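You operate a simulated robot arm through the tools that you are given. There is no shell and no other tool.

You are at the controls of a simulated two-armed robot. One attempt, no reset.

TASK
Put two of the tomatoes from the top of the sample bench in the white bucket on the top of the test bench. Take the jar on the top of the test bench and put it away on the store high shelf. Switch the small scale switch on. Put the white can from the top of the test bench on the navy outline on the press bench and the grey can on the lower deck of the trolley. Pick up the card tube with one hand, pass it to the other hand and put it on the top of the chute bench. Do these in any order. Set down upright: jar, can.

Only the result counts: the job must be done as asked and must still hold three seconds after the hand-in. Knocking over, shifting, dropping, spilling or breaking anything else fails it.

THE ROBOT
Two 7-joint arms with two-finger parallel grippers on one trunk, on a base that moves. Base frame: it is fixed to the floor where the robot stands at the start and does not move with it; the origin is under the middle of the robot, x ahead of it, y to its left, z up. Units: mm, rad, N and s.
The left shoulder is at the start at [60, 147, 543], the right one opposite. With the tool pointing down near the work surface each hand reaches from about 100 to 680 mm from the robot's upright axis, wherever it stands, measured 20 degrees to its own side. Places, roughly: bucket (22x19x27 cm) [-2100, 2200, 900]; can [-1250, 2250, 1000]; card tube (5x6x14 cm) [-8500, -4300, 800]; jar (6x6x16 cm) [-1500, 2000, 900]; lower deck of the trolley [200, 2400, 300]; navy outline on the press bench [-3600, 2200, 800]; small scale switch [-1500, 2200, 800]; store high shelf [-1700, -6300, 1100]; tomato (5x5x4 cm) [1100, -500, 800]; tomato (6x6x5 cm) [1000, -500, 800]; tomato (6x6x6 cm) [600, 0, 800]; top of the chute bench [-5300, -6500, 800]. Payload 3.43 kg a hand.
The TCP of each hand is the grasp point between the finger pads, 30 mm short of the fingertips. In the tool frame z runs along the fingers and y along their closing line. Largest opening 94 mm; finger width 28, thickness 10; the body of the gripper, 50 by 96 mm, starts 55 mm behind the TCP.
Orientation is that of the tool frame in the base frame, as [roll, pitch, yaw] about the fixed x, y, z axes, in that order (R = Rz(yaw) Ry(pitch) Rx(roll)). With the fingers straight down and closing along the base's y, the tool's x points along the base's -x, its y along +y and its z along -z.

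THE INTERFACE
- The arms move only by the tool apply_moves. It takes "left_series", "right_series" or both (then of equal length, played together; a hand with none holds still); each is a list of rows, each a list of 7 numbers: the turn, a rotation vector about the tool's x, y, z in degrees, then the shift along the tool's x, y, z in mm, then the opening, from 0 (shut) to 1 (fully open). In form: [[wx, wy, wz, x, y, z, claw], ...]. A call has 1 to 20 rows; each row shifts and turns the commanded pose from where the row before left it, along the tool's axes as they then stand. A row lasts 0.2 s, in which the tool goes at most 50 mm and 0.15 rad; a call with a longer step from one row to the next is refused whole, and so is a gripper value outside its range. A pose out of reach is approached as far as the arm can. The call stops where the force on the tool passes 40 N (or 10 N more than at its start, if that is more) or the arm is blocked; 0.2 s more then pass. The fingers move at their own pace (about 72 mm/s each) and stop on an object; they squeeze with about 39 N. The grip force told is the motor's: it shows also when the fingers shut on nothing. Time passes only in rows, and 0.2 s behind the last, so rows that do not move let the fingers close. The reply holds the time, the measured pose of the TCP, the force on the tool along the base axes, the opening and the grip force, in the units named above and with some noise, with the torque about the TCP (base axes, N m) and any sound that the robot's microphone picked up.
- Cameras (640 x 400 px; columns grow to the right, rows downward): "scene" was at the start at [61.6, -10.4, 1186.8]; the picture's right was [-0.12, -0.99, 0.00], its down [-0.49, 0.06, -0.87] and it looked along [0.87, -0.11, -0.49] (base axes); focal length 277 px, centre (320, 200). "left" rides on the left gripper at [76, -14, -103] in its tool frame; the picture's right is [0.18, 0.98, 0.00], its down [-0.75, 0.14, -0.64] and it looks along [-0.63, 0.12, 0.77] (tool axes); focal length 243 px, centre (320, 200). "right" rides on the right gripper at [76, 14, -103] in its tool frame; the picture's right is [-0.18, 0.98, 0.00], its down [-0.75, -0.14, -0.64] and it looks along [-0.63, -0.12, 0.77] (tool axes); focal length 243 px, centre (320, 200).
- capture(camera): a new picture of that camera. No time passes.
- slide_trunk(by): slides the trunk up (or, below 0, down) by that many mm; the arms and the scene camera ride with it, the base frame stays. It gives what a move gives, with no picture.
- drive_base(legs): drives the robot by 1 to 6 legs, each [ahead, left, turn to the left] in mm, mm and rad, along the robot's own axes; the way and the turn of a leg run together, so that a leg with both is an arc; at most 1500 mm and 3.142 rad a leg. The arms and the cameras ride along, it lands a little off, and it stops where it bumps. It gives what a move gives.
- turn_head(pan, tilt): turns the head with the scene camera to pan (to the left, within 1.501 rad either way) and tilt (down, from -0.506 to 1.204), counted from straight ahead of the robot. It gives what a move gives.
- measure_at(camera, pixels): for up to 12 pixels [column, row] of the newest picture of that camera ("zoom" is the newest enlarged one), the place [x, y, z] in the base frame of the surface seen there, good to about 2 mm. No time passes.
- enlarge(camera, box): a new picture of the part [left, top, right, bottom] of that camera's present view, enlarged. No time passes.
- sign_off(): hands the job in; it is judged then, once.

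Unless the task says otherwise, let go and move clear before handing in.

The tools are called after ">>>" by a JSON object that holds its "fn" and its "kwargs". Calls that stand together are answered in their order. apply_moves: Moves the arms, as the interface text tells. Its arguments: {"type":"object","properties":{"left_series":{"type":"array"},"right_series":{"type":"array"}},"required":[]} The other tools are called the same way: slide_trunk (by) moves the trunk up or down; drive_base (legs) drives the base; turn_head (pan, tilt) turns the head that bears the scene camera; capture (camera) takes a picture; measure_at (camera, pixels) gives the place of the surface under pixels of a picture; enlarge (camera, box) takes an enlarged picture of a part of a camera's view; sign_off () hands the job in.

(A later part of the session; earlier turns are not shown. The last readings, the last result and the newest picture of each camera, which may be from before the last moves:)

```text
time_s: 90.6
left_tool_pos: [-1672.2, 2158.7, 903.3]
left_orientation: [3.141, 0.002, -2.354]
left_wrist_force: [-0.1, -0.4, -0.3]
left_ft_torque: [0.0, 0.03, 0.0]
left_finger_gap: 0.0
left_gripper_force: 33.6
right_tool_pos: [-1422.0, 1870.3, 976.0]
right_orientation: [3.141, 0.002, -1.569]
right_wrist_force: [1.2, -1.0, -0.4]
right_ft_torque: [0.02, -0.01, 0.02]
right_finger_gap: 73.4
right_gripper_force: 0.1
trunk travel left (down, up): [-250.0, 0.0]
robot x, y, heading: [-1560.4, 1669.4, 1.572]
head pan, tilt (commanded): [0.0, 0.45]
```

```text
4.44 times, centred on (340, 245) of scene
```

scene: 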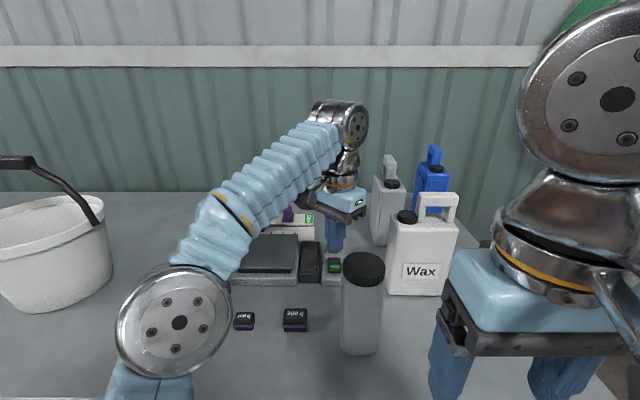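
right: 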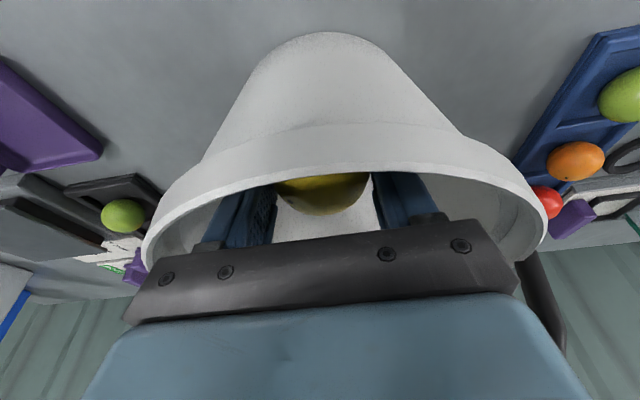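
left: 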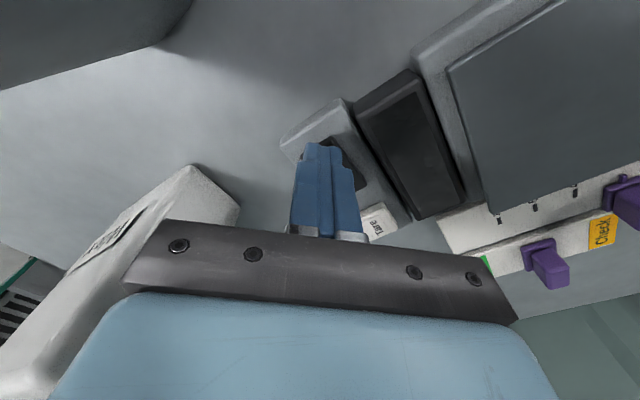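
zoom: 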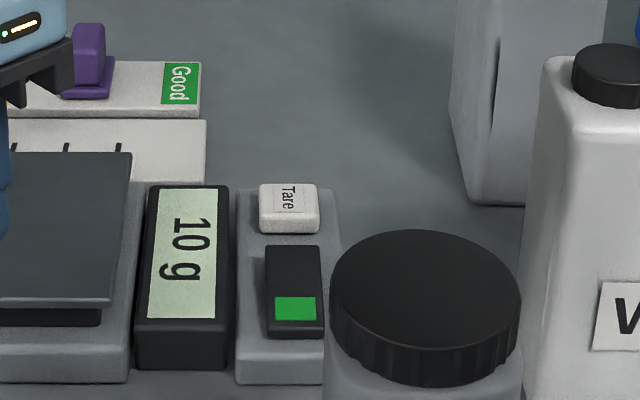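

The scale stays on ("10 g", rocker tipped). Now I'll retract the left hand, turn it back, and back the base off.

>>> {"fn": "apply_moves", "kwargs": {"left_series": [[0, 0, 0, 31.1, -31.1, 0, 0], [0, 0, 0, 31.1, -31.1, 0, 0], [0, 0, 0, 31.1, -31.1, -10, 0], [0, 0, 0, 31.1, -31.1, -20, 0], [0, 0, 0, 0, 0, -35, 0], [0, 0, -7.5, 0, 0, 0, 0], [0, 0, -7.5, 0, 0, 0, 0], [0, 0, -7.5, 0, 0, 0, 0], [0, 0, -7.5, 0, 0, 0, 0], [0, 0, -7.5, 0, 0, 0, 0], [0, 0, -7.5, 0, 0, 0, 0]]}}

>>> {"fn": "drive_base", "kwargs": {"legs": [[-220, 0, 0]]}}

>>> {"fn": "capture", "kwargs": {"camera": "scene"}}

```text
time_s: 93.0
left_tool_pos: [-1672.5, 1981.9, 968.0]
left_orientation: [-3.141, 0.002, -1.565]
left_wrist_force: [0.0, 0.0, 0.0]
left_ft_torque: [0.02, 0.0, 0.0]
left_finger_gap: 0.0
left_gripper_force: 33.0
right_tool_pos: [-1422.4, 1870.2, 974.3]
right_orientation: [3.141, 0.0, -1.569]
right_wrist_force: [0.6, 0.3, -0.6]
right_ft_torque: [0.02, -0.01, -0.02]
right_finger_gap: 73.3
right_gripper_force: 0.0
trunk travel left (down, up): [-250.0, 0.0]
robot x, y, heading: [-1560.3, 1673.8, 1.575]
head pan, tilt (commanded): [0.0, 0.45]
```

```text
time_s: 94.7
left_tool_pos: [-1671.6, 1760.2, 966.8]
left_orientation: [3.142, 0.002, -1.567]
left_wrist_force: [0.3, -0.3, 0.4]
left_ft_torque: [-0.02, 0.0, -0.01]
left_finger_gap: 0.0
left_gripper_force: 33.0
right_tool_pos: [-1423.2, 1650.0, 974.9]
right_orientation: [3.141, 0.002, -1.568]
right_wrist_force: [0.1, 0.5, 0.4]
right_ft_torque: [0.0, 0.0, 0.0]
right_finger_gap: 73.3
right_gripper_force: 0.1
trunk travel left (down, up): [-250.0, 0.0]
robot x, y, heading: [-1561.2, 1448.6, 1.574]
head pan, tilt (commanded): [0.0, 0.45]
```

```text
taken
```

scene: 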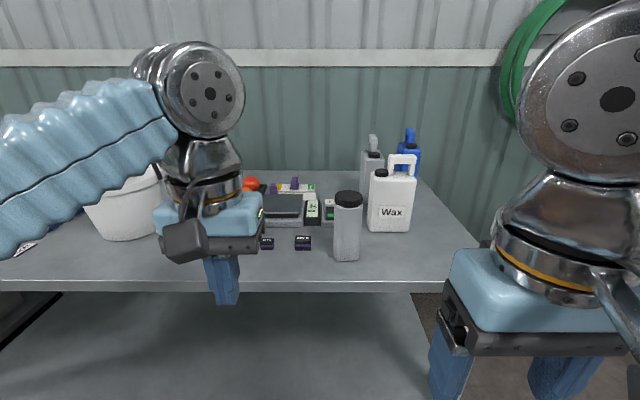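

I'll glance left toward the press bench before choosing the grasp for the white can.

>>> {"fn": "turn_head", "kwargs": {"pan": 1.1, "tilt": 0.2}}

>>> {"fn": "capture", "kwargs": {"camera": "scene"}}

```text
time_s: 96.0
left_tool_pos: [-1671.8, 1760.8, 967.6]
left_orientation: [3.141, 0.001, -1.568]
left_wrist_force: [0.3, 0.0, 0.5]
left_ft_torque: [0.01, 0.0, -0.01]
left_finger_gap: 0.0
left_gripper_force: 32.7
right_tool_pos: [-1421.7, 1649.5, 974.7]
right_orientation: [3.141, 0.001, -1.57]
right_wrist_force: [-0.4, -0.3, 0.0]
right_ft_torque: [-0.03, 0.0, -0.03]
right_finger_gap: 73.3
right_gripper_force: 0.1
trunk travel left (down, up): [-250.0, 0.0]
robot x, y, heading: [-1562.1, 1456.8, 1.577]
head pan, tilt (commanded): [1.1, 0.201]
```

```text
taken
```

scene: 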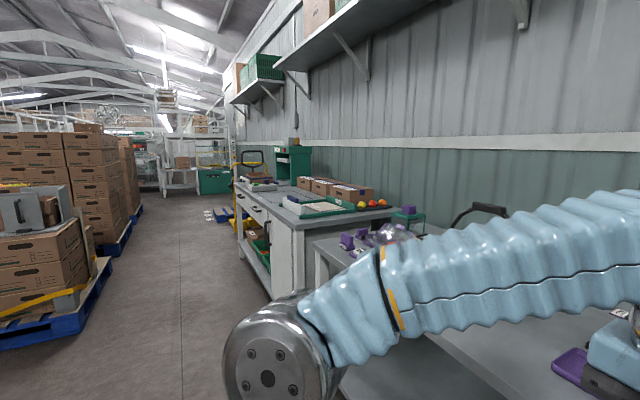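

The press bench adjoins the test bench on the left, with pallets across the aisle. I'll measure the clearances along the aisle.

>>> {"fn": "measure_at", "kwargs": {"camera": "scene", "pixels": [[110, 262], [80, 310], [140, 215], [120, 240], [290, 225], [240, 205], [290, 165], [265, 187], [320, 207], [225, 218], [180, 300], [250, 160]]}}

>>> {"fn": "enlarge", "kwargs": {"camera": "scene", "box": [180, 120, 420, 270]}}

```text
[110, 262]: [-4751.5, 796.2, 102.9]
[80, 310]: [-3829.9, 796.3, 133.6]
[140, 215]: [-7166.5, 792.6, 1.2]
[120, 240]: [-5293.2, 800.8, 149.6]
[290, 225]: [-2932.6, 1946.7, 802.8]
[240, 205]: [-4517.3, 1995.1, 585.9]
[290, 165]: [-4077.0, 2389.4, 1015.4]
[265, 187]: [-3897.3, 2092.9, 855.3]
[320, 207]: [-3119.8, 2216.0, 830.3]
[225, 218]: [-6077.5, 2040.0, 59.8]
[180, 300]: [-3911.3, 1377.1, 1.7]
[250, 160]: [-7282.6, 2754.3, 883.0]
```

```text
2.67 times, centred on (300, 195) of scene
```

zoom: 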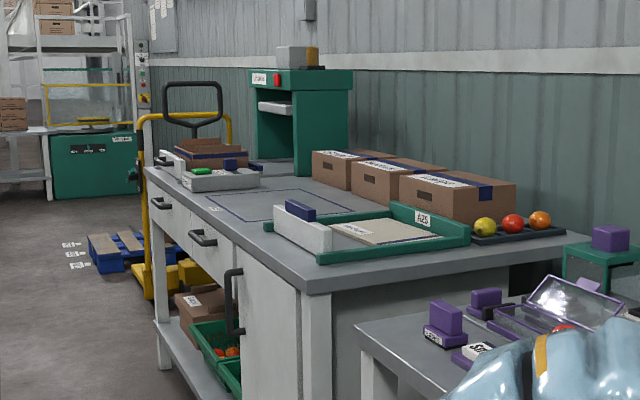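

A navy rectangle outline is visible on the press bench around zoom (290,205). I'll measure its corners.

>>> {"fn": "measure_at", "kwargs": {"camera": "zoom", "pixels": [[206, 195], [243, 221], [374, 210], [315, 189], [260, 190], [285, 207], [214, 208], [272, 222], [460, 232], [190, 185]]}}

```text
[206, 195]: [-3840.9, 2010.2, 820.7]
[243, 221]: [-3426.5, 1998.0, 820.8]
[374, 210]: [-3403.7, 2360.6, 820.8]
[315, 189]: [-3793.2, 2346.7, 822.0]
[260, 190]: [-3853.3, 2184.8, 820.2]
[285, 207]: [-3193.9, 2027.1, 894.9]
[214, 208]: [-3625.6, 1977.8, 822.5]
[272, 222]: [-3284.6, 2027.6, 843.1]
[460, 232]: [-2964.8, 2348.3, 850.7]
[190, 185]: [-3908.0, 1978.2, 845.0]
```

The outline spans about x −3840…−3415, y 2005…2355 at z≈821, ample room. I'll take the white can from its right side: reposition, draw the left hand back and turn the right hand so it will point left with its camera up.

>>> {"fn": "drive_base", "kwargs": {"legs": [[0, -210, 0]]}}

>>> {"fn": "apply_moves", "kwargs": {"left_series": [[0, 0, 0, 25, 0, 0, 0], [0, 0, 0, 25, 0, 0, 0], [0, 0, 0, 25, 0, 0, 0], [0, 0, 0, 25, 0, 0, 0], [0, 0, 0, 0, 0, 0, 0], [0, 0, 0, 0, 0, 0, 0], [0, 0, 0, 0, 0, 0, 0], [0, 0, 0, 0, 0, 0, 0], [0, 0, 0, 0, 0, 0, 0], [0, 0, 0, 0, 0, 0, 0], [0, 0, 0, 0, 0, 0, 0]], "right_series": [[0, 0, 8.2, 0, 0, 0, 1], [0, 0, 8.2, 0, 0, 0, 1], [0, 0, 8.2, 0, 0, 0, 1], [0, 0, 8.2, 0, 0, 0, 1], [0, 0, 8.2, 0, 0, 0, 1], [0, 0, 8.2, 0, 0, 0, 1], [0, 0, 8.2, 0, 0, 0, 1], [0, 0, 8.2, 0, 0, 0, 1], [0, 0, 8.2, 0, 0, 0, 1], [0, 0, 8.2, 0, 0, 0, 1], [0, 0, 8.2, 0, 0, 0, 1]]}}

>>> {"fn": "turn_head", "kwargs": {"pan": -0.15, "tilt": 0.5}}

```text
time_s: 97.7
left_tool_pos: [-1458.7, 1761.1, 966.8]
left_orientation: [-3.14, 0.001, -1.57]
left_wrist_force: [0.2, 0.3, 0.6]
left_ft_torque: [0.06, 0.01, -0.01]
left_finger_gap: 0.0
left_gripper_force: 33.1
right_tool_pos: [-1211.0, 1648.8, 975.8]
right_orientation: [-3.141, 0.003, -1.569]
right_wrist_force: [0.5, -0.6, 0.6]
right_ft_torque: [-0.01, 0.0, 0.0]
right_finger_gap: 73.4
right_gripper_force: 0.0
trunk travel left (down, up): [-250.0, 0.0]
robot x, y, heading: [-1349.8, 1452.5, 1.573]
head pan, tilt (commanded): [1.1, 0.201]
```

```text
time_s: 100.1
left_tool_pos: [-1459.3, 1661.4, 967.4]
left_orientation: [-3.141, 0.002, -1.568]
left_wrist_force: [0.0, 0.8, -0.3]
left_ft_torque: [-0.02, 0.02, 0.01]
left_finger_gap: 0.0
left_gripper_force: 33.3
right_tool_pos: [-1210.5, 1650.0, 976.0]
right_orientation: [3.141, 0.0, 3.137]
right_wrist_force: [0.0, -0.4, 0.1]
right_ft_torque: [0.01, 0.0, -0.03]
right_finger_gap: 93.8
right_gripper_force: 0.2
trunk travel left (down, up): [-250.0, 0.0]
robot x, y, heading: [-1348.6, 1451.5, 1.575]
head pan, tilt (commanded): [1.1, 0.201]
```

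```text
time_s: 101.5
left_tool_pos: [-1459.7, 1661.5, 968.5]
left_orientation: [-3.139, 0.001, -1.57]
left_wrist_force: [-0.3, 0.6, -0.5]
left_ft_torque: [0.0, -0.01, 0.04]
left_finger_gap: 0.0
left_gripper_force: 32.8
right_tool_pos: [-1210.6, 1649.6, 973.7]
right_orientation: [3.141, 0.0, 3.14]
right_wrist_force: [-0.6, -0.2, 0.0]
right_ft_torque: [-0.02, 0.05, 0.0]
right_finger_gap: 94.2
right_gripper_force: 0.1
trunk travel left (down, up): [-250.0, 0.0]
robot x, y, heading: [-1348.9, 1449.9, 1.57]
head pan, tilt (commanded): [-0.15, 0.499]
```

Now I'll swing the right hand so it points left (wy +90°), camera going up.

>>> {"fn": "apply_moves", "kwargs": {"right_series": [[0, 8.2, 0, 0, 0, 0, 1], [0, 8.2, 0, 0, 0, 0, 1], [0, 8.2, 0, 0, 0, 0, 1], [0, 8.2, 0, 0, 0, 0, 1], [0, 8.2, 0, 0, 0, 0, 1], [0, 8.2, 0, 0, 0, 0, 1], [0, 8.2, 0, 0, 0, 0, 1], [0, 8.2, 0, 0, 0, 0, 1], [0, 8.2, 0, 0, 0, 0, 1], [0, 8.2, 0, 0, 0, 0, 1], [0, 8, 0, 0, 0, 0, 1]]}}

>>> {"fn": "capture", "kwargs": {"camera": "scene"}}

>>> {"fn": "capture", "kwargs": {"camera": "right"}}

```text
time_s: 103.9
left_tool_pos: [-1459.3, 1661.6, 967.1]
left_orientation: [-3.141, 0.001, -1.57]
left_wrist_force: [-0.7, -0.4, -0.5]
left_ft_torque: [0.0, -0.02, -0.03]
left_finger_gap: 0.1
left_gripper_force: 33.0
right_tool_pos: [-1210.2, 1649.7, 975.3]
right_orientation: [0.508, -1.566, -0.509]
right_wrist_force: [-0.6, 0.5, -0.5]
right_ft_torque: [-0.05, -0.02, -0.01]
right_finger_gap: 94.0
right_gripper_force: 0.2
trunk travel left (down, up): [-250.0, 0.0]
robot x, y, heading: [-1347.6, 1451.7, 1.573]
head pan, tilt (commanded): [-0.15, 0.499]
```

```text
taken
```

scene: 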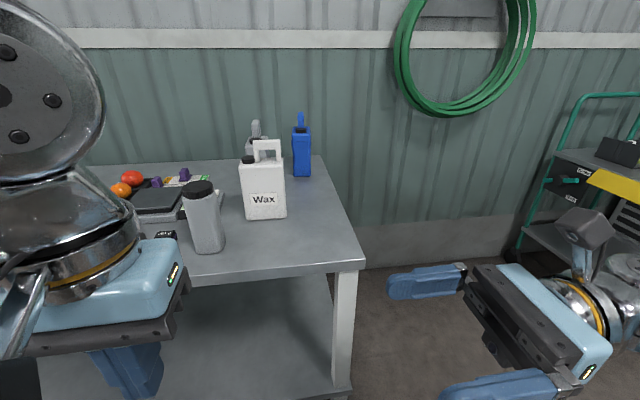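

```text
taken
```

right: 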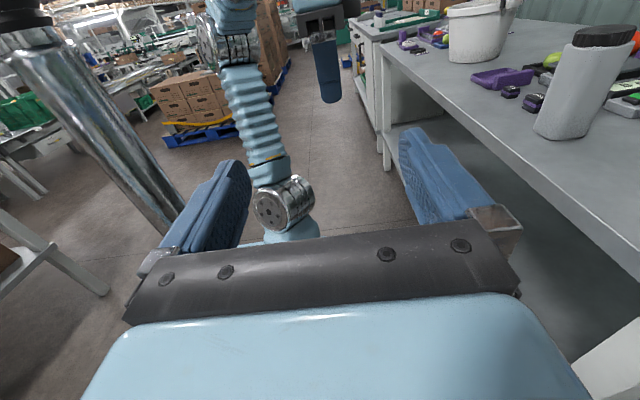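

The right hand points left with the camera on top. I'll re-measure the white can's extents and the blue can from here.

>>> {"fn": "enlarge", "kwargs": {"camera": "scene", "box": [180, 100, 360, 280]}}

>>> {"fn": "measure_at", "kwargs": {"camera": "scene", "pixels": [[245, 200], [280, 200], [262, 212], [284, 185], [265, 145], [302, 150], [295, 165], [308, 165], [302, 174], [252, 150], [256, 127], [361, 262]]}}

```text
2.22 times, centred on (270, 190) of scene
```

zoom: 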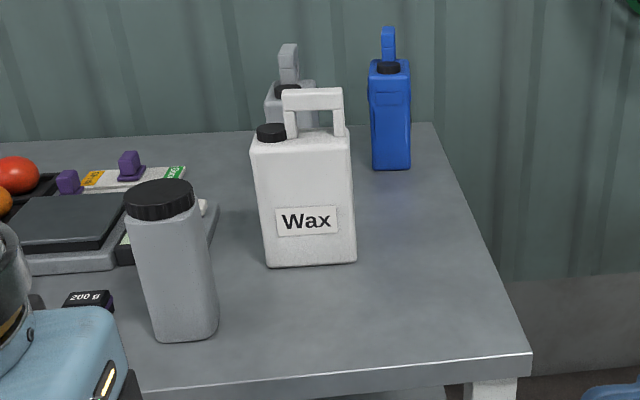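

```text
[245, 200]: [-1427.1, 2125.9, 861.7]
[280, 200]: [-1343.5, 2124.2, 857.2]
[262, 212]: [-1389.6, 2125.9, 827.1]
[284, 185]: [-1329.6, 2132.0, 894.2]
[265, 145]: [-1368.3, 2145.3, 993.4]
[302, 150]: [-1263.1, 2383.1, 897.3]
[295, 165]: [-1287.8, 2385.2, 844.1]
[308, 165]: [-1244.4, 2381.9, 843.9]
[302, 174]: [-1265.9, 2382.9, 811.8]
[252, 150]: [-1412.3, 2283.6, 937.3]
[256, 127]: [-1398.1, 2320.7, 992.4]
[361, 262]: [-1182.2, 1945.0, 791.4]
```

White can spans x −1428…−1331, front y 2125. I'll drive 150 mm closer and move the right hand to the can's right side at (-1240,2155,872).

>>> {"fn": "drive_base", "kwargs": {"legs": [[150, 0, 0]]}}

>>> {"fn": "apply_moves", "kwargs": {"right_series": [[0, 0, 0, -12.9, 44.4, 3.75, 1], [0, 0, 0, -12.9, 44.4, 3.75, 1], [0, 0, 0, -12.9, 44.4, 3.75, 1], [0, 0, 0, -12.9, 44.4, 3.75, 1], [0, 0, 0, -12.9, 44.4, 3.75, 1], [0, 0, 0, -12.9, 44.4, 3.75, 1], [0, 0, 0, -12.9, 44.4, 3.75, 1], [0, 0, 0, -12.9, 44.4, 3.75, 1]]}}

>>> {"fn": "capture", "kwargs": {"camera": "scene"}}

>>> {"fn": "capture", "kwargs": {"camera": "right"}}

```text
time_s: 105.3
left_tool_pos: [-1459.9, 1810.8, 967.2]
left_orientation: [3.14, 0.003, -1.569]
left_wrist_force: [-0.3, -0.5, 0.3]
left_ft_torque: [0.03, -0.01, 0.01]
left_finger_gap: 0.1
left_gripper_force: 32.9
right_tool_pos: [-1209.6, 1798.8, 976.2]
right_orientation: [1.235, -1.567, -1.238]
right_wrist_force: [0.2, 0.3, 0.9]
right_ft_torque: [-0.03, 0.07, 0.03]
right_finger_gap: 94.1
right_gripper_force: 0.0
trunk travel left (down, up): [-250.0, 0.0]
robot x, y, heading: [-1351.3, 1603.2, 1.575]
head pan, tilt (commanded): [-0.15, 0.499]
```

```text
time_s: 107.1
left_tool_pos: [-1459.8, 1811.1, 968.4]
left_orientation: [3.14, 0.002, -1.569]
left_wrist_force: [-0.3, 0.0, -0.4]
left_ft_torque: [0.01, 0.01, -0.01]
left_finger_gap: 0.2
left_gripper_force: 33.2
right_tool_pos: [-1239.6, 2156.5, 872.7]
right_orientation: [1.223, -1.569, -1.225]
right_wrist_force: [0.0, 0.6, 0.4]
right_ft_torque: [0.0, -0.02, -0.01]
right_finger_gap: 94.1
right_gripper_force: 0.0
trunk travel left (down, up): [-250.0, 0.0]
robot x, y, heading: [-1345.4, 1598.9, 1.572]
head pan, tilt (commanded): [-0.15, 0.499]
```

```text
taken
```

scene: 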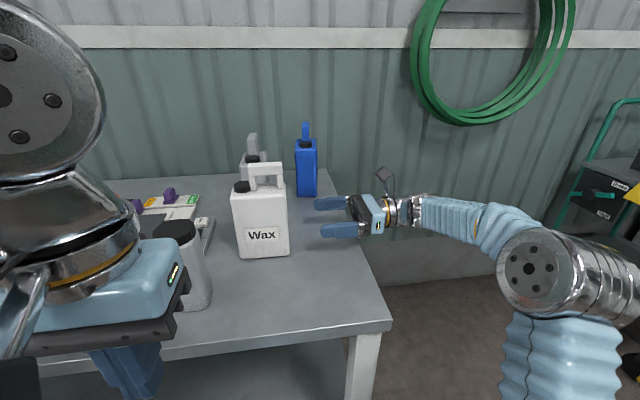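

```text
taken
```

right: 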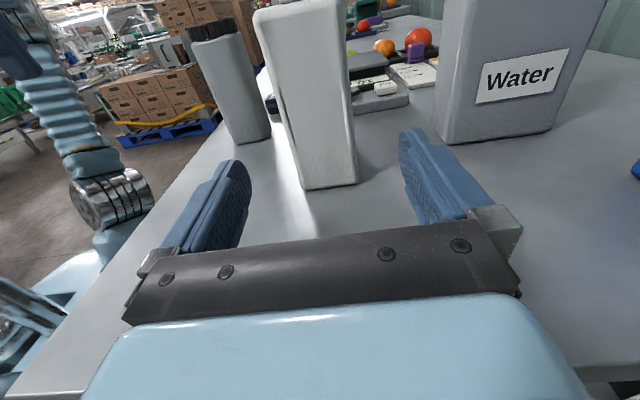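

The can's side is between the fingers. I'll measure its side-face corners at (305,180) and (355,175) to centre the closing.

>>> {"fn": "measure_at", "kwargs": {"camera": "right", "pixels": [[308, 182], [354, 178], [290, 120], [348, 120], [330, 150], [268, 40], [340, 40], [445, 120], [550, 125]]}}

```text
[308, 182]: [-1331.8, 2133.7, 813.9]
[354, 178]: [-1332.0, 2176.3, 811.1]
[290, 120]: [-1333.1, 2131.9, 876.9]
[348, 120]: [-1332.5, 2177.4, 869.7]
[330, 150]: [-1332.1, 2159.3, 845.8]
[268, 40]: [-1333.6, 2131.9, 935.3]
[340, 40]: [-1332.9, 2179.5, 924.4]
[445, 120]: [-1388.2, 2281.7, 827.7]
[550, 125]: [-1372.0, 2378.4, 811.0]
```

Face centre is y≈2155.5, TCP y≈2156.5. I'll move in 132 mm to straddle the can.

>>> {"fn": "apply_moves", "kwargs": {"right_series": [[0, 0, 0, 0, -1, 33, 1], [0, 0, 0, 0, 0, 33, 1], [0, 0, 0, 0, 0, 33, 1], [0, 0, 0, 0, 0, 32, 1]]}}

>>> {"fn": "capture", "kwargs": {"camera": "right"}}

```text
time_s: 108.1
left_tool_pos: [-1460.1, 1811.7, 967.9]
left_orientation: [-3.141, 0.001, -1.569]
left_wrist_force: [0.2, 1.0, 0.5]
left_ft_torque: [0.02, 0.0, 0.06]
left_finger_gap: 0.0
left_gripper_force: 33.3
right_tool_pos: [-1371.1, 2154.1, 872.4]
right_orientation: [1.205, -1.569, -1.206]
right_wrist_force: [1.7, -0.9, 0.3]
right_ft_torque: [-0.01, -0.02, 0.03]
right_finger_gap: 93.8
right_gripper_force: 0.0
trunk travel left (down, up): [-250.0, 0.0]
robot x, y, heading: [-1347.5, 1603.4, 1.572]
head pan, tilt (commanded): [-0.15, 0.499]
```

```text
taken
```

right: 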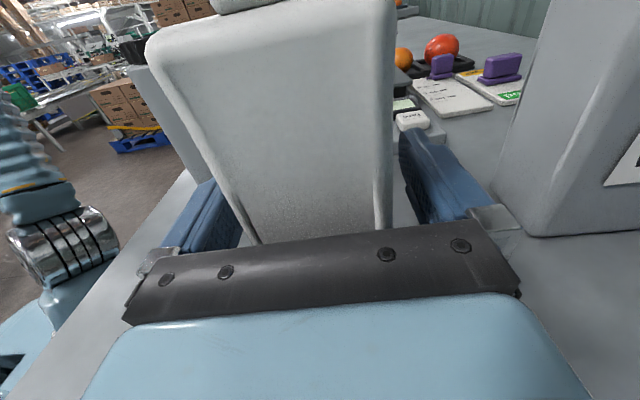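

Straddled. I'll close the fingers firmly.

>>> {"fn": "apply_moves", "kwargs": {"right_series": [[0, 0, 0, 0, 0, 0, 0.4], [0, 0, 0, 0, 0, 0, 0.2], [0, 0, 0, 0, 0, 0, 0], [0, 0, 0, 0, 0, 0, 0], [0, 0, 0, 0, 0, 0, 0]]}}

```text
time_s: 109.3
left_tool_pos: [-1459.7, 1810.2, 968.1]
left_orientation: [-3.14, 0.001, -1.57]
left_wrist_force: [-0.5, 0.4, -0.2]
left_ft_torque: [-0.01, 0.05, -0.04]
left_finger_gap: 0.0
left_gripper_force: 33.1
right_tool_pos: [-1371.3, 2153.3, 872.9]
right_orientation: [1.172, -1.569, -1.175]
right_wrist_force: [-2.9, 2.5, 2.3]
right_ft_torque: [-0.28, 0.06, -0.18]
right_finger_gap: 66.5
right_gripper_force: 39.1
trunk travel left (down, up): [-250.0, 0.0]
robot x, y, heading: [-1350.7, 1600.8, 1.573]
head pan, tilt (commanded): [-0.15, 0.499]
```

Gripped at 66.5 mm with 39 N. I'll lift 35 mm and read the load.

>>> {"fn": "apply_moves", "kwargs": {"right_series": [[0, 0, 0, 8, 0, 0, 0], [0, 0, 0, 12, 0, 0, 0], [0, 0, 0, 15, 0, 0, 0], [0, 0, 0, 0, 0, 0, 0]]}}

>>> {"fn": "capture", "kwargs": {"camera": "scene"}}

```text
time_s: 110.3
left_tool_pos: [-1460.1, 1811.9, 967.9]
left_orientation: [-3.141, 0.002, -1.569]
left_wrist_force: [-0.6, 0.0, -0.5]
left_ft_torque: [0.01, -0.04, 0.01]
left_finger_gap: 0.1
left_gripper_force: 32.7
right_tool_pos: [-1371.2, 2154.6, 906.3]
right_orientation: [-1.466, -1.57, 1.465]
right_wrist_force: [-0.3, 0.4, -10.7]
right_ft_torque: [0.0, -0.11, -0.01]
right_finger_gap: 66.6
right_gripper_force: 38.6
trunk travel left (down, up): [-250.0, 0.0]
robot x, y, heading: [-1349.9, 1605.3, 1.58]
head pan, tilt (commanded): [-0.15, 0.499]
```

```text
taken
```

scene: 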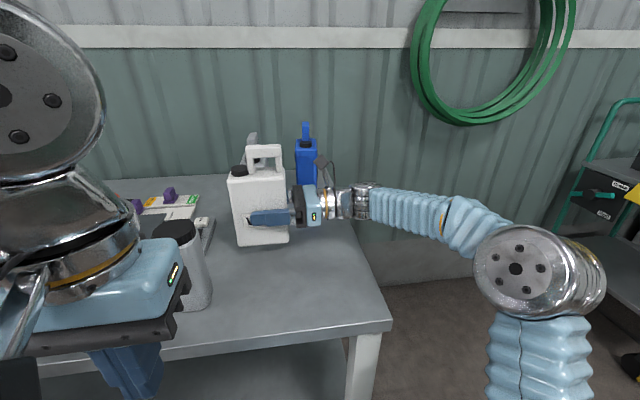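

About 1 kg, held upright. I'll back off 350 mm and drive left along the aisle to the press bench.

>>> {"fn": "drive_base", "kwargs": {"legs": [[-350, 0, 0], [0, 1120, 0], [0, 1120, 0]]}}

>>> {"fn": "turn_head", "kwargs": {"pan": 0.0, "tilt": 0.4}}

>>> {"fn": "capture", "kwargs": {"camera": "scene"}}

```text
time_s: 123.1
left_tool_pos: [-3669.9, 1464.0, 967.1]
left_orientation: [3.14, -0.001, -1.578]
left_wrist_force: [0.2, -0.5, 0.8]
left_ft_torque: [0.01, -0.01, 0.02]
left_finger_gap: 0.0
left_gripper_force: 32.9
right_tool_pos: [-3579.3, 1804.8, 907.8]
right_orientation: [1.14, -1.568, -1.151]
right_wrist_force: [-1.0, -0.8, -11.1]
right_ft_torque: [0.02, -0.12, 0.02]
right_finger_gap: 66.3
right_gripper_force: 39.1
trunk travel left (down, up): [-250.0, 0.0]
robot x, y, heading: [-3561.3, 1250.8, 1.566]
head pan, tilt (commanded): [-0.15, 0.499]
```

```text
time_s: 123.8
left_tool_pos: [-3671.7, 1462.4, 967.6]
left_orientation: [-3.141, 0.001, -1.577]
left_wrist_force: [0.3, 0.5, 0.2]
left_ft_torque: [0.0, 0.02, -0.01]
left_finger_gap: 0.0
left_gripper_force: 33.6
right_tool_pos: [-3579.8, 1805.8, 905.9]
right_orientation: [-0.99, -1.57, 0.98]
right_wrist_force: [0.4, -0.6, -11.1]
right_ft_torque: [-0.04, -0.13, 0.02]
right_finger_gap: 66.4
right_gripper_force: 38.7
trunk travel left (down, up): [-250.0, 0.0]
robot x, y, heading: [-3564.8, 1253.2, 1.564]
head pan, tilt (commanded): [0.0, 0.4]
```

```text
taken
```

scene: 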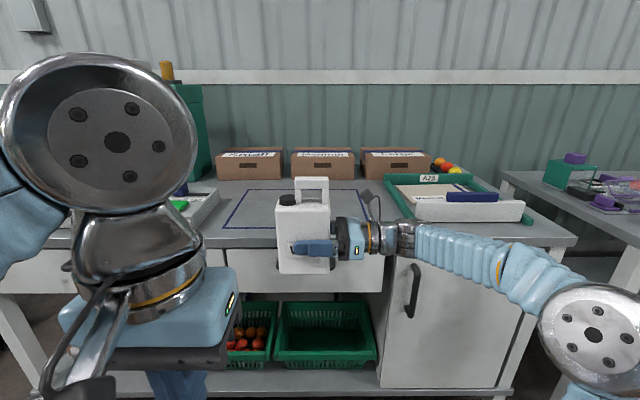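

The navy outline lies just behind the can. I'll check the right forearm and elbow heights against the tray at right before moving forward.

>>> {"fn": "measure_at", "kwargs": {"camera": "scene", "pixels": [[595, 335], [600, 300], [500, 265], [430, 245], [395, 235], [450, 205], [420, 205], [385, 210], [225, 225], [372, 215], [362, 190], [255, 190]]}}

```text
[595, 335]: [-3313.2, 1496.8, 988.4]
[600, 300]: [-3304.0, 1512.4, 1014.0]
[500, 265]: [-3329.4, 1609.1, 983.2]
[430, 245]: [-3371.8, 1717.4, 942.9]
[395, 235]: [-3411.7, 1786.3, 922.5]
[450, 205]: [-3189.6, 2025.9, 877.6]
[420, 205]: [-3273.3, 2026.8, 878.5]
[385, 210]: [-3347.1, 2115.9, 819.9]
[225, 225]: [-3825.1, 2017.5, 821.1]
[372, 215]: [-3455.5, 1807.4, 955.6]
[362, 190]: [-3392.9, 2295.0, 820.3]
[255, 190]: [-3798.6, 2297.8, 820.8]
```

Everything clears the tray. I'll raise the can 25 mm and drive forward 360 mm, a bit left, to bring it over the middle of the outline.

>>> {"fn": "apply_moves", "kwargs": {"right_series": [[0, 0, 0, 12, 0, 0, 0], [0, 0, 0, 13, 0, 0, 0], [0, 0, 0, 0, 0, 0, 0]]}}

>>> {"fn": "drive_base", "kwargs": {"legs": [[360, 35, 0.006]]}}

>>> {"fn": "capture", "kwargs": {"camera": "scene"}}

>>> {"fn": "capture", "kwargs": {"camera": "right"}}

```text
time_s: 124.6
left_tool_pos: [-3671.0, 1463.3, 968.7]
left_orientation: [-3.139, 0.003, -1.578]
left_wrist_force: [0.6, 0.3, 0.5]
left_ft_torque: [0.0, -0.04, -0.04]
left_finger_gap: 0.0
left_gripper_force: 32.8
right_tool_pos: [-3581.2, 1805.1, 931.4]
right_orientation: [1.74, -1.57, -1.752]
right_wrist_force: [-0.6, 0.3, -11.5]
right_ft_torque: [0.06, -0.1, 0.01]
right_finger_gap: 66.5
right_gripper_force: 38.6
trunk travel left (down, up): [-250.0, 0.0]
robot x, y, heading: [-3563.6, 1254.7, 1.562]
head pan, tilt (commanded): [0.0, 0.4]
```

```text
time_s: 126.9
left_tool_pos: [-3707.8, 1822.6, 967.2]
left_orientation: [-3.14, 0.002, -1.571]
left_wrist_force: [0.4, 0.5, 0.8]
left_ft_torque: [-0.01, 0.0, -0.01]
left_finger_gap: 0.1
left_gripper_force: 32.7
right_tool_pos: [-3618.2, 2165.9, 932.0]
right_orientation: [-1.679, -1.57, 1.673]
right_wrist_force: [0.0, 1.3, -10.4]
right_ft_torque: [-0.01, -0.13, 0.01]
right_finger_gap: 66.3
right_gripper_force: 39.4
trunk travel left (down, up): [-250.0, 0.0]
robot x, y, heading: [-3593.8, 1611.0, 1.575]
head pan, tilt (commanded): [0.0, 0.4]
```

```text
taken
```

scene: 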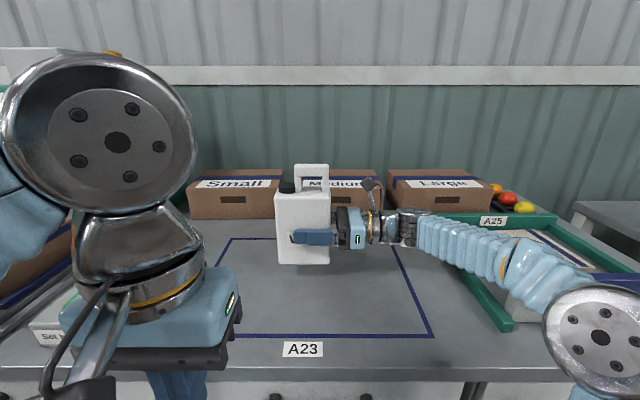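

```text
taken
```

right: 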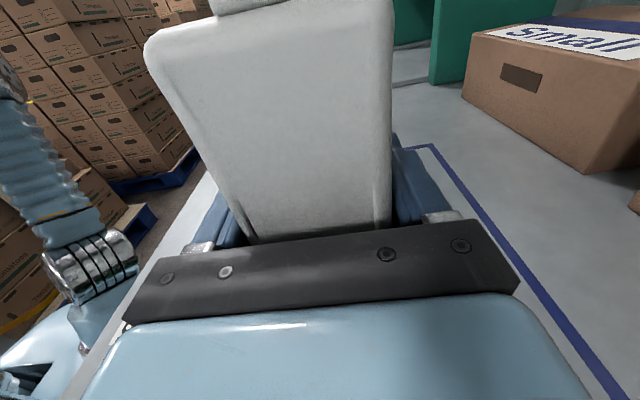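

The can is over the middle of the A23 outline. I'll lower it 37 mm to just touch the bench.

>>> {"fn": "apply_moves", "kwargs": {"right_series": [[0, 0, 0, -12, 0, 0, 0], [0, 0, 0, -12, 0, 0, 0], [0, 0, 0, -8, 0, 0, 0], [0, 0, 0, -3, 0, 0, 0], [0, 0, 0, -2, 0, 0, 0], [0, 0, 0, 0, 0, 0, 0]]}}

>>> {"fn": "enlarge", "kwargs": {"camera": "scene", "box": [240, 150, 400, 300]}}

```text
time_s: 128.3
left_tool_pos: [-3706.5, 1823.3, 967.6]
left_orientation: [-3.14, 0.001, -1.57]
left_wrist_force: [1.0, 0.0, -0.3]
left_ft_torque: [0.0, -0.06, -0.02]
left_finger_gap: 0.0
left_gripper_force: 33.1
right_tool_pos: [-3617.8, 2165.8, 893.7]
right_orientation: [-1.341, -1.57, 1.341]
right_wrist_force: [-0.2, 0.1, -10.2]
right_ft_torque: [0.02, -0.12, 0.01]
right_finger_gap: 66.5
right_gripper_force: 38.3
trunk travel left (down, up): [-250.0, 0.0]
robot x, y, heading: [-3594.7, 1612.5, 1.575]
head pan, tilt (commanded): [0.0, 0.4]
```

```text
2.67 times, centred on (320, 225) of scene
```

zoom: 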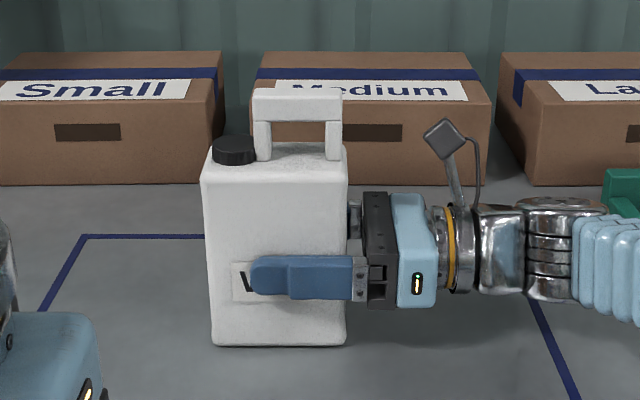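

Still carrying the full weight (10 N). I'll lower a few mm more in 1 mm steps.

>>> {"fn": "apply_moves", "kwargs": {"right_series": [[0, 0, 0, -1, 0, 0, 0], [0, 0, 0, -1, 0, 0, 0], [0, 0, 0, 0, 0, 0, 0]]}}

```text
time_s: 129.1
left_tool_pos: [-3705.5, 1822.6, 968.2]
left_orientation: [3.141, 0.0, -1.571]
left_wrist_force: [0.7, -0.1, 0.5]
left_ft_torque: [0.04, -0.02, -0.02]
left_finger_gap: 0.0
left_gripper_force: 32.8
right_tool_pos: [-3618.2, 2164.9, 893.4]
right_orientation: [0.793, -1.567, -0.795]
right_wrist_force: [0.8, 1.9, -0.6]
right_ft_torque: [-0.18, 0.46, -0.08]
right_finger_gap: 66.4
right_gripper_force: 39.2
trunk travel left (down, up): [-250.0, 0.0]
robot x, y, heading: [-3595.8, 1614.4, 1.571]
head pan, tilt (commanded): [0.0, 0.4]
```

The weight now rests on the bench. I'll open and back away to the right.

>>> {"fn": "apply_moves", "kwargs": {"right_series": [[0, 0, 0, 0, 0, 0, 0.78], [0, 0, 0, 0, 0, 0, 0.9], [0, 0, 0, 0, 0, 0, 1], [0, 0, 0, 0, 0, 0, 1], [0, 0, 0, 0, 0, -25, 1], [0, 0, 0, 0, 0, -35, 1], [0, 0, 0, 0, 0, -40, 1], [0, 0, 0, 5, 0, -40, 1]]}}

>>> {"fn": "capture", "kwargs": {"camera": "scene"}}

>>> {"fn": "capture", "kwargs": {"camera": "right"}}

```text
time_s: 130.9
left_tool_pos: [-3707.9, 1821.9, 967.1]
left_orientation: [-3.14, 0.002, -1.569]
left_wrist_force: [0.2, 0.0, 0.2]
left_ft_torque: [-0.01, 0.01, 0.0]
left_finger_gap: 0.3
left_gripper_force: 33.4
right_tool_pos: [-3478.6, 2164.3, 898.8]
right_orientation: [1.636, -1.569, -1.636]
right_wrist_force: [-0.1, -0.3, 0.0]
right_ft_torque: [-0.02, 0.01, 0.01]
right_finger_gap: 93.8
right_gripper_force: 0.1
trunk travel left (down, up): [-250.0, 0.0]
robot x, y, heading: [-3599.1, 1612.7, 1.57]
head pan, tilt (commanded): [0.0, 0.4]
```

```text
taken
```

scene: 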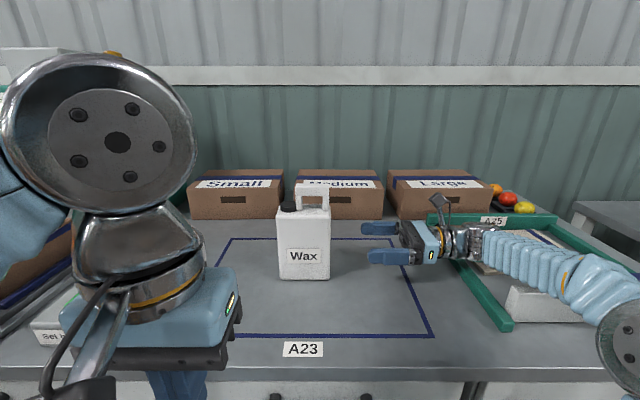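

```text
taken
```

right: 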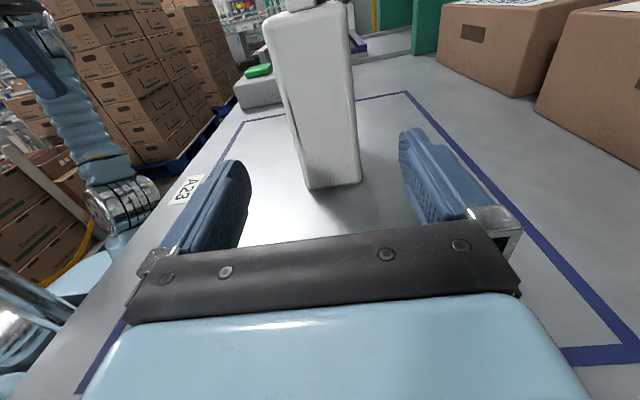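

The white can stands upright inside the outline. The right forearm hangs low over the A25 tray's white block, so I'll raise the hand before driving back.

>>> {"fn": "apply_moves", "kwargs": {"right_series": [[0, 0, 0, 28, 0, 0, 1], [0, 0, 0, 30, 0, 0, 1], [0, 0, 0, 30, 0, 0, 1]]}}

>>> {"fn": "capture", "kwargs": {"camera": "scene"}}

>>> {"fn": "measure_at", "kwargs": {"camera": "scene", "pixels": [[500, 230], [540, 250], [470, 225], [560, 300], [520, 300], [450, 255], [600, 290]]}}

```text
time_s: 131.7
left_tool_pos: [-3706.2, 1821.8, 967.1]
left_orientation: [-3.141, 0.002, -1.571]
left_wrist_force: [0.5, -0.4, -0.8]
left_ft_torque: [0.0, 0.01, 0.01]
left_finger_gap: 0.0
left_gripper_force: 33.0
right_tool_pos: [-3477.3, 2164.2, 985.2]
right_orientation: [1.589, -1.569, -1.591]
right_wrist_force: [-0.7, -0.2, -0.5]
right_ft_torque: [0.04, 0.0, 0.01]
right_finger_gap: 94.1
right_gripper_force: 0.0
trunk travel left (down, up): [-250.0, 0.0]
robot x, y, heading: [-3600.2, 1613.5, 1.573]
head pan, tilt (commanded): [0.0, 0.4]
```

```text
taken
```

scene: 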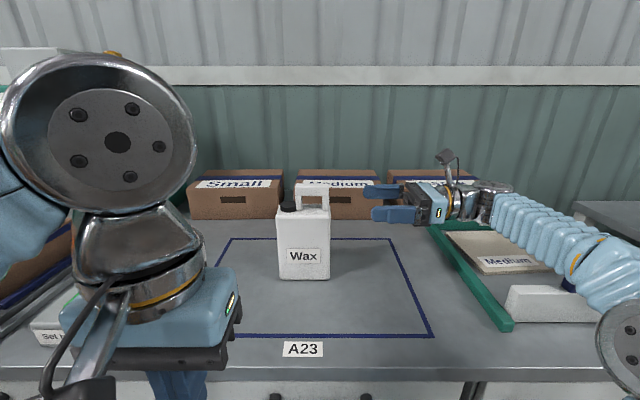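

```text
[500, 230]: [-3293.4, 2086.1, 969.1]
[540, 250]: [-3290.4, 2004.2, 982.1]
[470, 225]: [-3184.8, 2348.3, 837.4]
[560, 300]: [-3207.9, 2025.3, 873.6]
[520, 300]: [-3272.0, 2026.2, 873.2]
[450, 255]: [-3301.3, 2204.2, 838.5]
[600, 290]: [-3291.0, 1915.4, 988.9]
```

The forearm now clears the block by ~70 mm. I'll back off and return to the test bench aisle position.

>>> {"fn": "drive_base", "kwargs": {"legs": [[-380, 0, 0], [0, -1120, 0], [0, -1060, 0]]}}

>>> {"fn": "apply_moves", "kwargs": {"right_series": [[-8.2, 0, 0, 0, 0, 0, 1], [-8.2, 0, 0, 0, 0, 0, 1], [-8.2, 0, 0, 0, 0, 0, 1], [-8.2, 0, 0, 0, 0, 0, 1], [-8.2, 0, 0, 0, 0, 0, 1], [-8.2, 0, 0, 0, 0, 0, 1], [-8.2, 0, 0, 0, 0, 0, 1], [-8.2, 0, 0, 0, 0, 0, 1], [-8.2, 0, 0, 0, 0, 0, 1], [-8.2, 0, 0, 0, 0, 0, 1], [-8, 0, 0, 0, 0, 0, 1]]}}

>>> {"fn": "turn_head", "kwargs": {"pan": 0.0, "tilt": 0.45}}

>>> {"fn": "capture", "kwargs": {"camera": "scene"}}

```text
time_s: 144.5
left_tool_pos: [-1527.7, 1440.0, 967.7]
left_orientation: [-3.141, 0.004, -1.575]
left_wrist_force: [-0.1, 0.6, 0.0]
left_ft_torque: [-0.03, -0.02, -0.04]
left_finger_gap: 0.0
left_gripper_force: 33.1
right_tool_pos: [-1296.8, 1781.3, 985.9]
right_orientation: [1.51, -1.569, -1.519]
right_wrist_force: [1.5, -0.4, -0.1]
right_ft_torque: [0.0, 0.03, 0.02]
right_finger_gap: 94.0
right_gripper_force: 0.0
trunk travel left (down, up): [-250.0, 0.0]
robot x, y, heading: [-1419.9, 1231.7, 1.568]
head pan, tilt (commanded): [0.0, 0.4]
```

```text
time_s: 146.9
left_tool_pos: [-1527.6, 1441.4, 967.2]
left_orientation: [3.141, 0.002, -1.575]
left_wrist_force: [0.9, 1.6, 0.7]
left_ft_torque: [-0.03, 0.03, 0.0]
left_finger_gap: 0.0
left_gripper_force: 33.0
right_tool_pos: [-1293.7, 1779.0, 990.1]
right_orientation: [-1.628, -1.568, 0.047]
right_wrist_force: [-0.1, 0.4, 0.2]
right_ft_torque: [0.03, 0.01, 0.02]
right_finger_gap: 94.0
right_gripper_force: 0.0
right hand out of reach, approached as far as the arm can: row 9
trunk travel left (down, up): [-250.0, 0.0]
robot x, y, heading: [-1420.1, 1230.7, 1.566]
head pan, tilt (commanded): [0.0, 0.4]
```

```text
time_s: 147.5
left_tool_pos: [-1528.5, 1441.3, 966.9]
left_orientation: [-3.141, 0.001, -1.577]
left_wrist_force: [0.1, -0.4, -0.7]
left_ft_torque: [0.03, 0.01, 0.0]
left_finger_gap: 0.0
left_gripper_force: 33.2
right_tool_pos: [-1293.2, 1777.9, 991.9]
right_orientation: [2.925, -1.57, 1.776]
right_wrist_force: [-0.1, -0.4, 0.1]
right_ft_torque: [0.01, -0.01, 0.02]
right_finger_gap: 94.4
right_gripper_force: 0.0
trunk travel left (down, up): [-250.0, 0.0]
robot x, y, heading: [-1417.8, 1230.2, 1.567]
head pan, tilt (commanded): [0.0, 0.45]
```

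```text
taken
```

scene: 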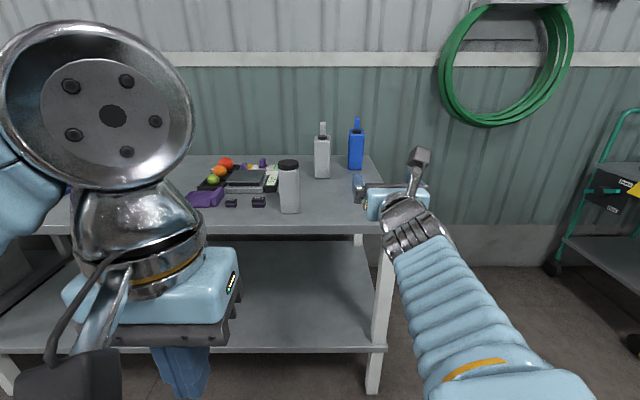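

The right hand now points forward with its camera on top. I'll do the mirrored reorientation with the left hand, first moving it 180 mm forward and turning it about its axis.

>>> {"fn": "apply_moves", "kwargs": {"left_series": [[0, 0, 0, -45, 0, 0, 1], [0, 0, 0, -45, 0, 0, 1], [0, 0, 0, -45, 0, 0, 1], [0, 0, 0, -45, 0, 0, 1], [0, 0, -8.2, 0, 0, 0, 1], [0, 0, -8.2, 0, 0, 0, 1], [0, 0, -8.2, 0, 0, 0, 1], [0, 0, -8.2, 0, 0, 0, 1], [0, 0, -8.2, 0, 0, 0, 1], [0, 0, -8.2, 0, 0, 0, 1], [0, 0, -8.2, 0, 0, 0, 1], [0, 0, -8.2, 0, 0, 0, 1], [0, 0, -8.2, 0, 0, 0, 1], [0, 0, -8.2, 0, 0, 0, 1], [0, 0, -8, 0, 0, 0, 1]]}}

```text
time_s: 150.7
left_tool_pos: [-1526.4, 1621.6, 968.7]
left_orientation: [-3.141, -0.001, -0.003]
left_wrist_force: [-0.4, 0.5, 0.1]
left_ft_torque: [0.01, 0.05, 0.01]
left_finger_gap: 93.7
left_gripper_force: 0.1
right_tool_pos: [-1292.9, 1777.2, 991.2]
right_orientation: [-0.114, -1.568, -1.467]
right_wrist_force: [-0.3, 0.8, 0.3]
right_ft_torque: [0.0, -0.02, 0.0]
right_finger_gap: 94.0
right_gripper_force: 0.0
trunk travel left (down, up): [-250.0, 0.0]
robot x, y, heading: [-1417.8, 1228.0, 1.562]
head pan, tilt (commanded): [0.0, 0.45]
```

Now tilt up (wy +90°) with the left hand.

>>> {"fn": "apply_moves", "kwargs": {"left_series": [[0, 8.2, 0, 0, 0, 0, 1], [0, 8.2, 0, 0, 0, 0, 1], [0, 8.2, 0, 0, 0, 0, 1], [0, 8.2, 0, 0, 0, 0, 1], [0, 8.2, 0, 0, 0, 0, 1], [0, 8.2, 0, 0, 0, 0, 1], [0, 8.2, 0, 0, 0, 0, 1], [0, 8.2, 0, 0, 0, 0, 1], [0, 8.2, 0, 0, 0, 0, 1], [0, 8.2, 0, 0, 0, 0, 1], [0, 8, 0, 0, 0, 0, 1]]}}

>>> {"fn": "apply_moves", "kwargs": {"left_series": [[8.2, 0, 0, 0, 0, 0, 1], [8.2, 0, 0, 0, 0, 0, 1], [8.2, 0, 0, 0, 0, 0, 1], [8.2, 0, 0, 0, 0, 0, 1], [8.2, 0, 0, 0, 0, 0, 1], [8.2, 0, 0, 0, 0, 0, 1], [8.2, 0, 0, 0, 0, 0, 1], [8.2, 0, 0, 0, 0, 0, 1], [8.2, 0, 0, 0, 0, 0, 1], [8.2, 0, 0, 0, 0, 0, 1], [8, 0, 0, 0, 0, 0, 1]]}}

>>> {"fn": "capture", "kwargs": {"camera": "scene"}}

```text
time_s: 153.1
left_tool_pos: [-1527.0, 1622.1, 967.0]
left_orientation: [-0.48, -1.568, -2.668]
left_wrist_force: [0.4, -0.6, 0.1]
left_ft_torque: [0.03, 0.01, 0.0]
left_finger_gap: 94.3
left_gripper_force: 0.1
right_tool_pos: [-1294.1, 1777.5, 991.8]
right_orientation: [-0.07, -1.569, -1.509]
right_wrist_force: [-0.4, 0.4, -0.3]
right_ft_torque: [0.0, 0.01, 0.0]
right_finger_gap: 94.1
right_gripper_force: 0.1
trunk travel left (down, up): [-250.0, 0.0]
robot x, y, heading: [-1418.3, 1228.7, 1.564]
head pan, tilt (commanded): [0.0, 0.45]
```

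```text
time_s: 155.5
left_tool_pos: [-1527.5, 1622.0, 966.9]
left_orientation: [1.243, -1.567, -2.816]
left_wrist_force: [-0.5, 0.5, 0.1]
left_ft_torque: [0.01, -0.02, -0.02]
left_finger_gap: 94.0
left_gripper_force: 0.0
right_tool_pos: [-1293.7, 1778.0, 992.6]
right_orientation: [0.013, -1.57, -1.593]
right_wrist_force: [-0.6, 0.3, 0.8]
right_ft_torque: [0.02, -0.04, -0.05]
right_finger_gap: 94.2
right_gripper_force: 0.1
trunk travel left (down, up): [-250.0, 0.0]
robot x, y, heading: [-1418.0, 1231.0, 1.562]
head pan, tilt (commanded): [0.0, 0.45]
```

```text
taken
```

scene: 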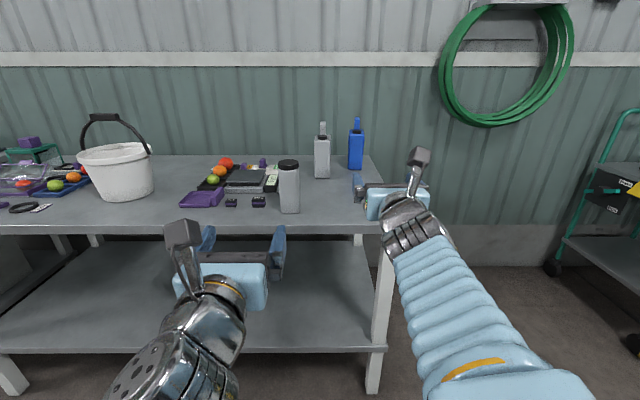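

Both hands now point forward with cameras up. I'll drive 250 mm closer and line the left hand up with the jar at x≈-1499, z≈865.

>>> {"fn": "drive_base", "kwargs": {"legs": [[250, 0, 0.006]]}}

>>> {"fn": "apply_moves", "kwargs": {"left_series": [[0, 0, 0, -25, 7, 10, 1], [0, 0, 0, -25, 7, 10, 1], [0, 0, 0, -26, 7, 10, 1], [0, 0, 0, -26, 7, 10, 1]]}}

>>> {"fn": "capture", "kwargs": {"camera": "left"}}

>>> {"fn": "capture", "kwargs": {"camera": "scene"}}

```text
time_s: 157.3
left_tool_pos: [-1527.4, 1870.9, 968.5]
left_orientation: [0.398, -1.569, -1.97]
left_wrist_force: [0.5, -1.0, -0.5]
left_ft_torque: [0.0, -0.02, -0.01]
left_finger_gap: 94.0
left_gripper_force: 0.1
right_tool_pos: [-1294.6, 2030.0, 991.4]
right_orientation: [-0.078, -1.568, -1.5]
right_wrist_force: [-1.4, -0.8, -0.2]
right_ft_torque: [-0.03, -0.01, 0.0]
right_finger_gap: 94.0
right_gripper_force: 0.1
trunk travel left (down, up): [-250.0, 0.0]
robot x, y, heading: [-1418.1, 1481.8, 1.568]
head pan, tilt (commanded): [0.0, 0.45]
```

```text
time_s: 158.1
left_tool_pos: [-1570.1, 1862.7, 972.9]
left_orientation: [0.98, -1.313, -2.528]
left_wrist_force: [0.4, 0.2, -0.9]
left_ft_torque: [0.03, 0.02, 0.02]
left_finger_gap: 94.1
left_gripper_force: 0.0
right_tool_pos: [-1295.2, 2028.6, 992.3]
right_orientation: [-0.976, -1.57, -0.601]
right_wrist_force: [-0.3, 0.5, 0.4]
right_ft_torque: [0.0, 0.0, 0.0]
right_finger_gap: 93.9
right_gripper_force: 0.1
trunk travel left (down, up): [-250.0, 0.0]
robot x, y, heading: [-1417.0, 1478.3, 1.568]
head pan, tilt (commanded): [0.0, 0.45]
stopped in row 3 (left hand): the arm was blocked; the commanded pose is now the measured one
```

```text
taken
```

left: 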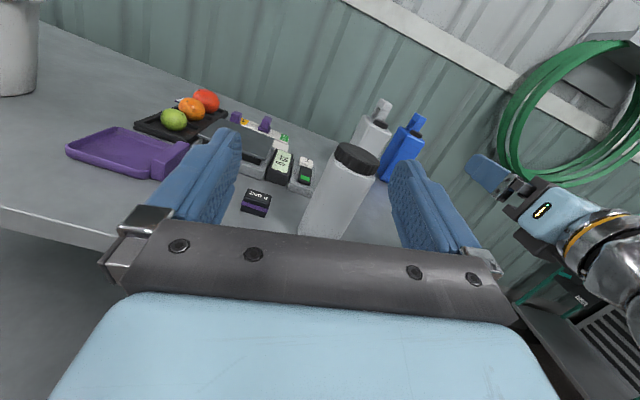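

```text
taken
```

scene: 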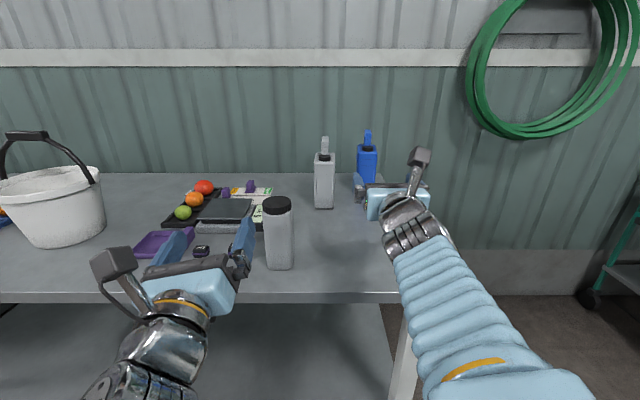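

The left arm was blocked and its hand rolled a little. I'll look down-left to see what is touching.

>>> {"fn": "turn_head", "kwargs": {"pan": 0.6, "tilt": 1.1}}

>>> {"fn": "capture", "kwargs": {"camera": "scene"}}

```text
time_s: 159.1
left_tool_pos: [-1569.5, 1862.7, 972.9]
left_orientation: [0.975, -1.315, -2.522]
left_wrist_force: [0.6, 0.5, 0.6]
left_ft_torque: [0.01, 0.0, 0.01]
left_finger_gap: 94.1
left_gripper_force: 0.0
right_tool_pos: [-1294.5, 2029.2, 992.4]
right_orientation: [-0.275, -1.569, -1.302]
right_wrist_force: [-0.2, 0.4, 0.7]
right_ft_torque: [0.01, -0.03, 0.04]
right_finger_gap: 94.1
right_gripper_force: 0.0
trunk travel left (down, up): [-250.0, 0.0]
robot x, y, heading: [-1420.9, 1484.8, 1.574]
head pan, tilt (commanded): [0.6, 1.1]
```

```text
taken
```

scene: 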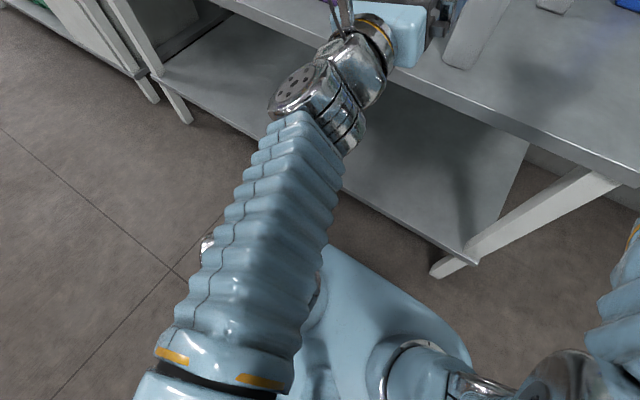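

>>> {"fn": "measure_at", "kwargs": {"camera": "scene", "pixels": [[215, 385], [220, 350], [250, 250], [310, 100], [340, 300], [300, 340], [395, 350]]}}

```text
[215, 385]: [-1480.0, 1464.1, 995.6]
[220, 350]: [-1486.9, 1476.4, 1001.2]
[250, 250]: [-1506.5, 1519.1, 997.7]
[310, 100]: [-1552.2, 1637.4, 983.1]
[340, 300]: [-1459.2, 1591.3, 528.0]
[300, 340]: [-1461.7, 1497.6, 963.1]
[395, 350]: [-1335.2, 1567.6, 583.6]
```

The left elbow is pressed inward against the head column (about (-1475,1450,970)). I'll extend the left hand forward and outward to free it.

>>> {"fn": "apply_moves", "kwargs": {"left_series": [[0, 0, 0, -2.1, -12.8, 33.5, 1], [0, 0, 0, -2.1, -12.8, 33.5, 1], [0, 0, 0, -2.1, -12.8, 33.5, 1]]}}

>>> {"fn": "capture", "kwargs": {"camera": "scene"}}

```text
time_s: 159.8
left_tool_pos: [-1522.0, 1892.3, 1000.4]
left_orientation: [0.726, -1.279, -2.477]
left_wrist_force: [-0.2, 0.4, 0.1]
left_ft_torque: [-0.01, -0.02, 0.01]
left_finger_gap: 93.9
left_gripper_force: 0.0
right_tool_pos: [-1294.5, 2028.9, 991.5]
right_orientation: [-0.775, -1.568, -0.8]
right_wrist_force: [-0.1, -0.2, 0.8]
right_ft_torque: [-0.01, 0.02, 0.03]
right_finger_gap: 94.1
right_gripper_force: 0.1
trunk travel left (down, up): [-250.0, 0.0]
robot x, y, heading: [-1419.0, 1480.5, 1.566]
head pan, tilt (commanded): [0.6, 1.1]
stopped in row 3 (left hand): the arm was blocked; the commanded pose is now the measured one
```

```text
taken
```

scene: 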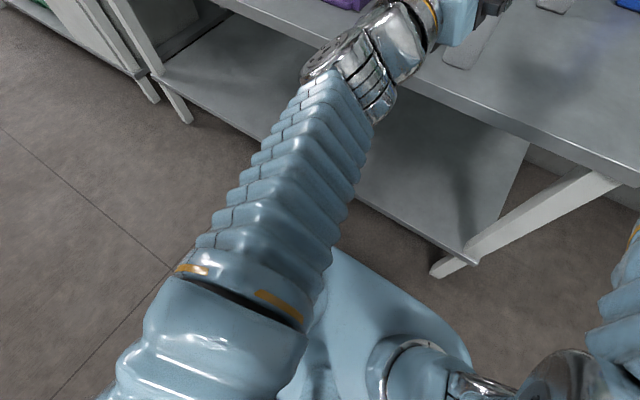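

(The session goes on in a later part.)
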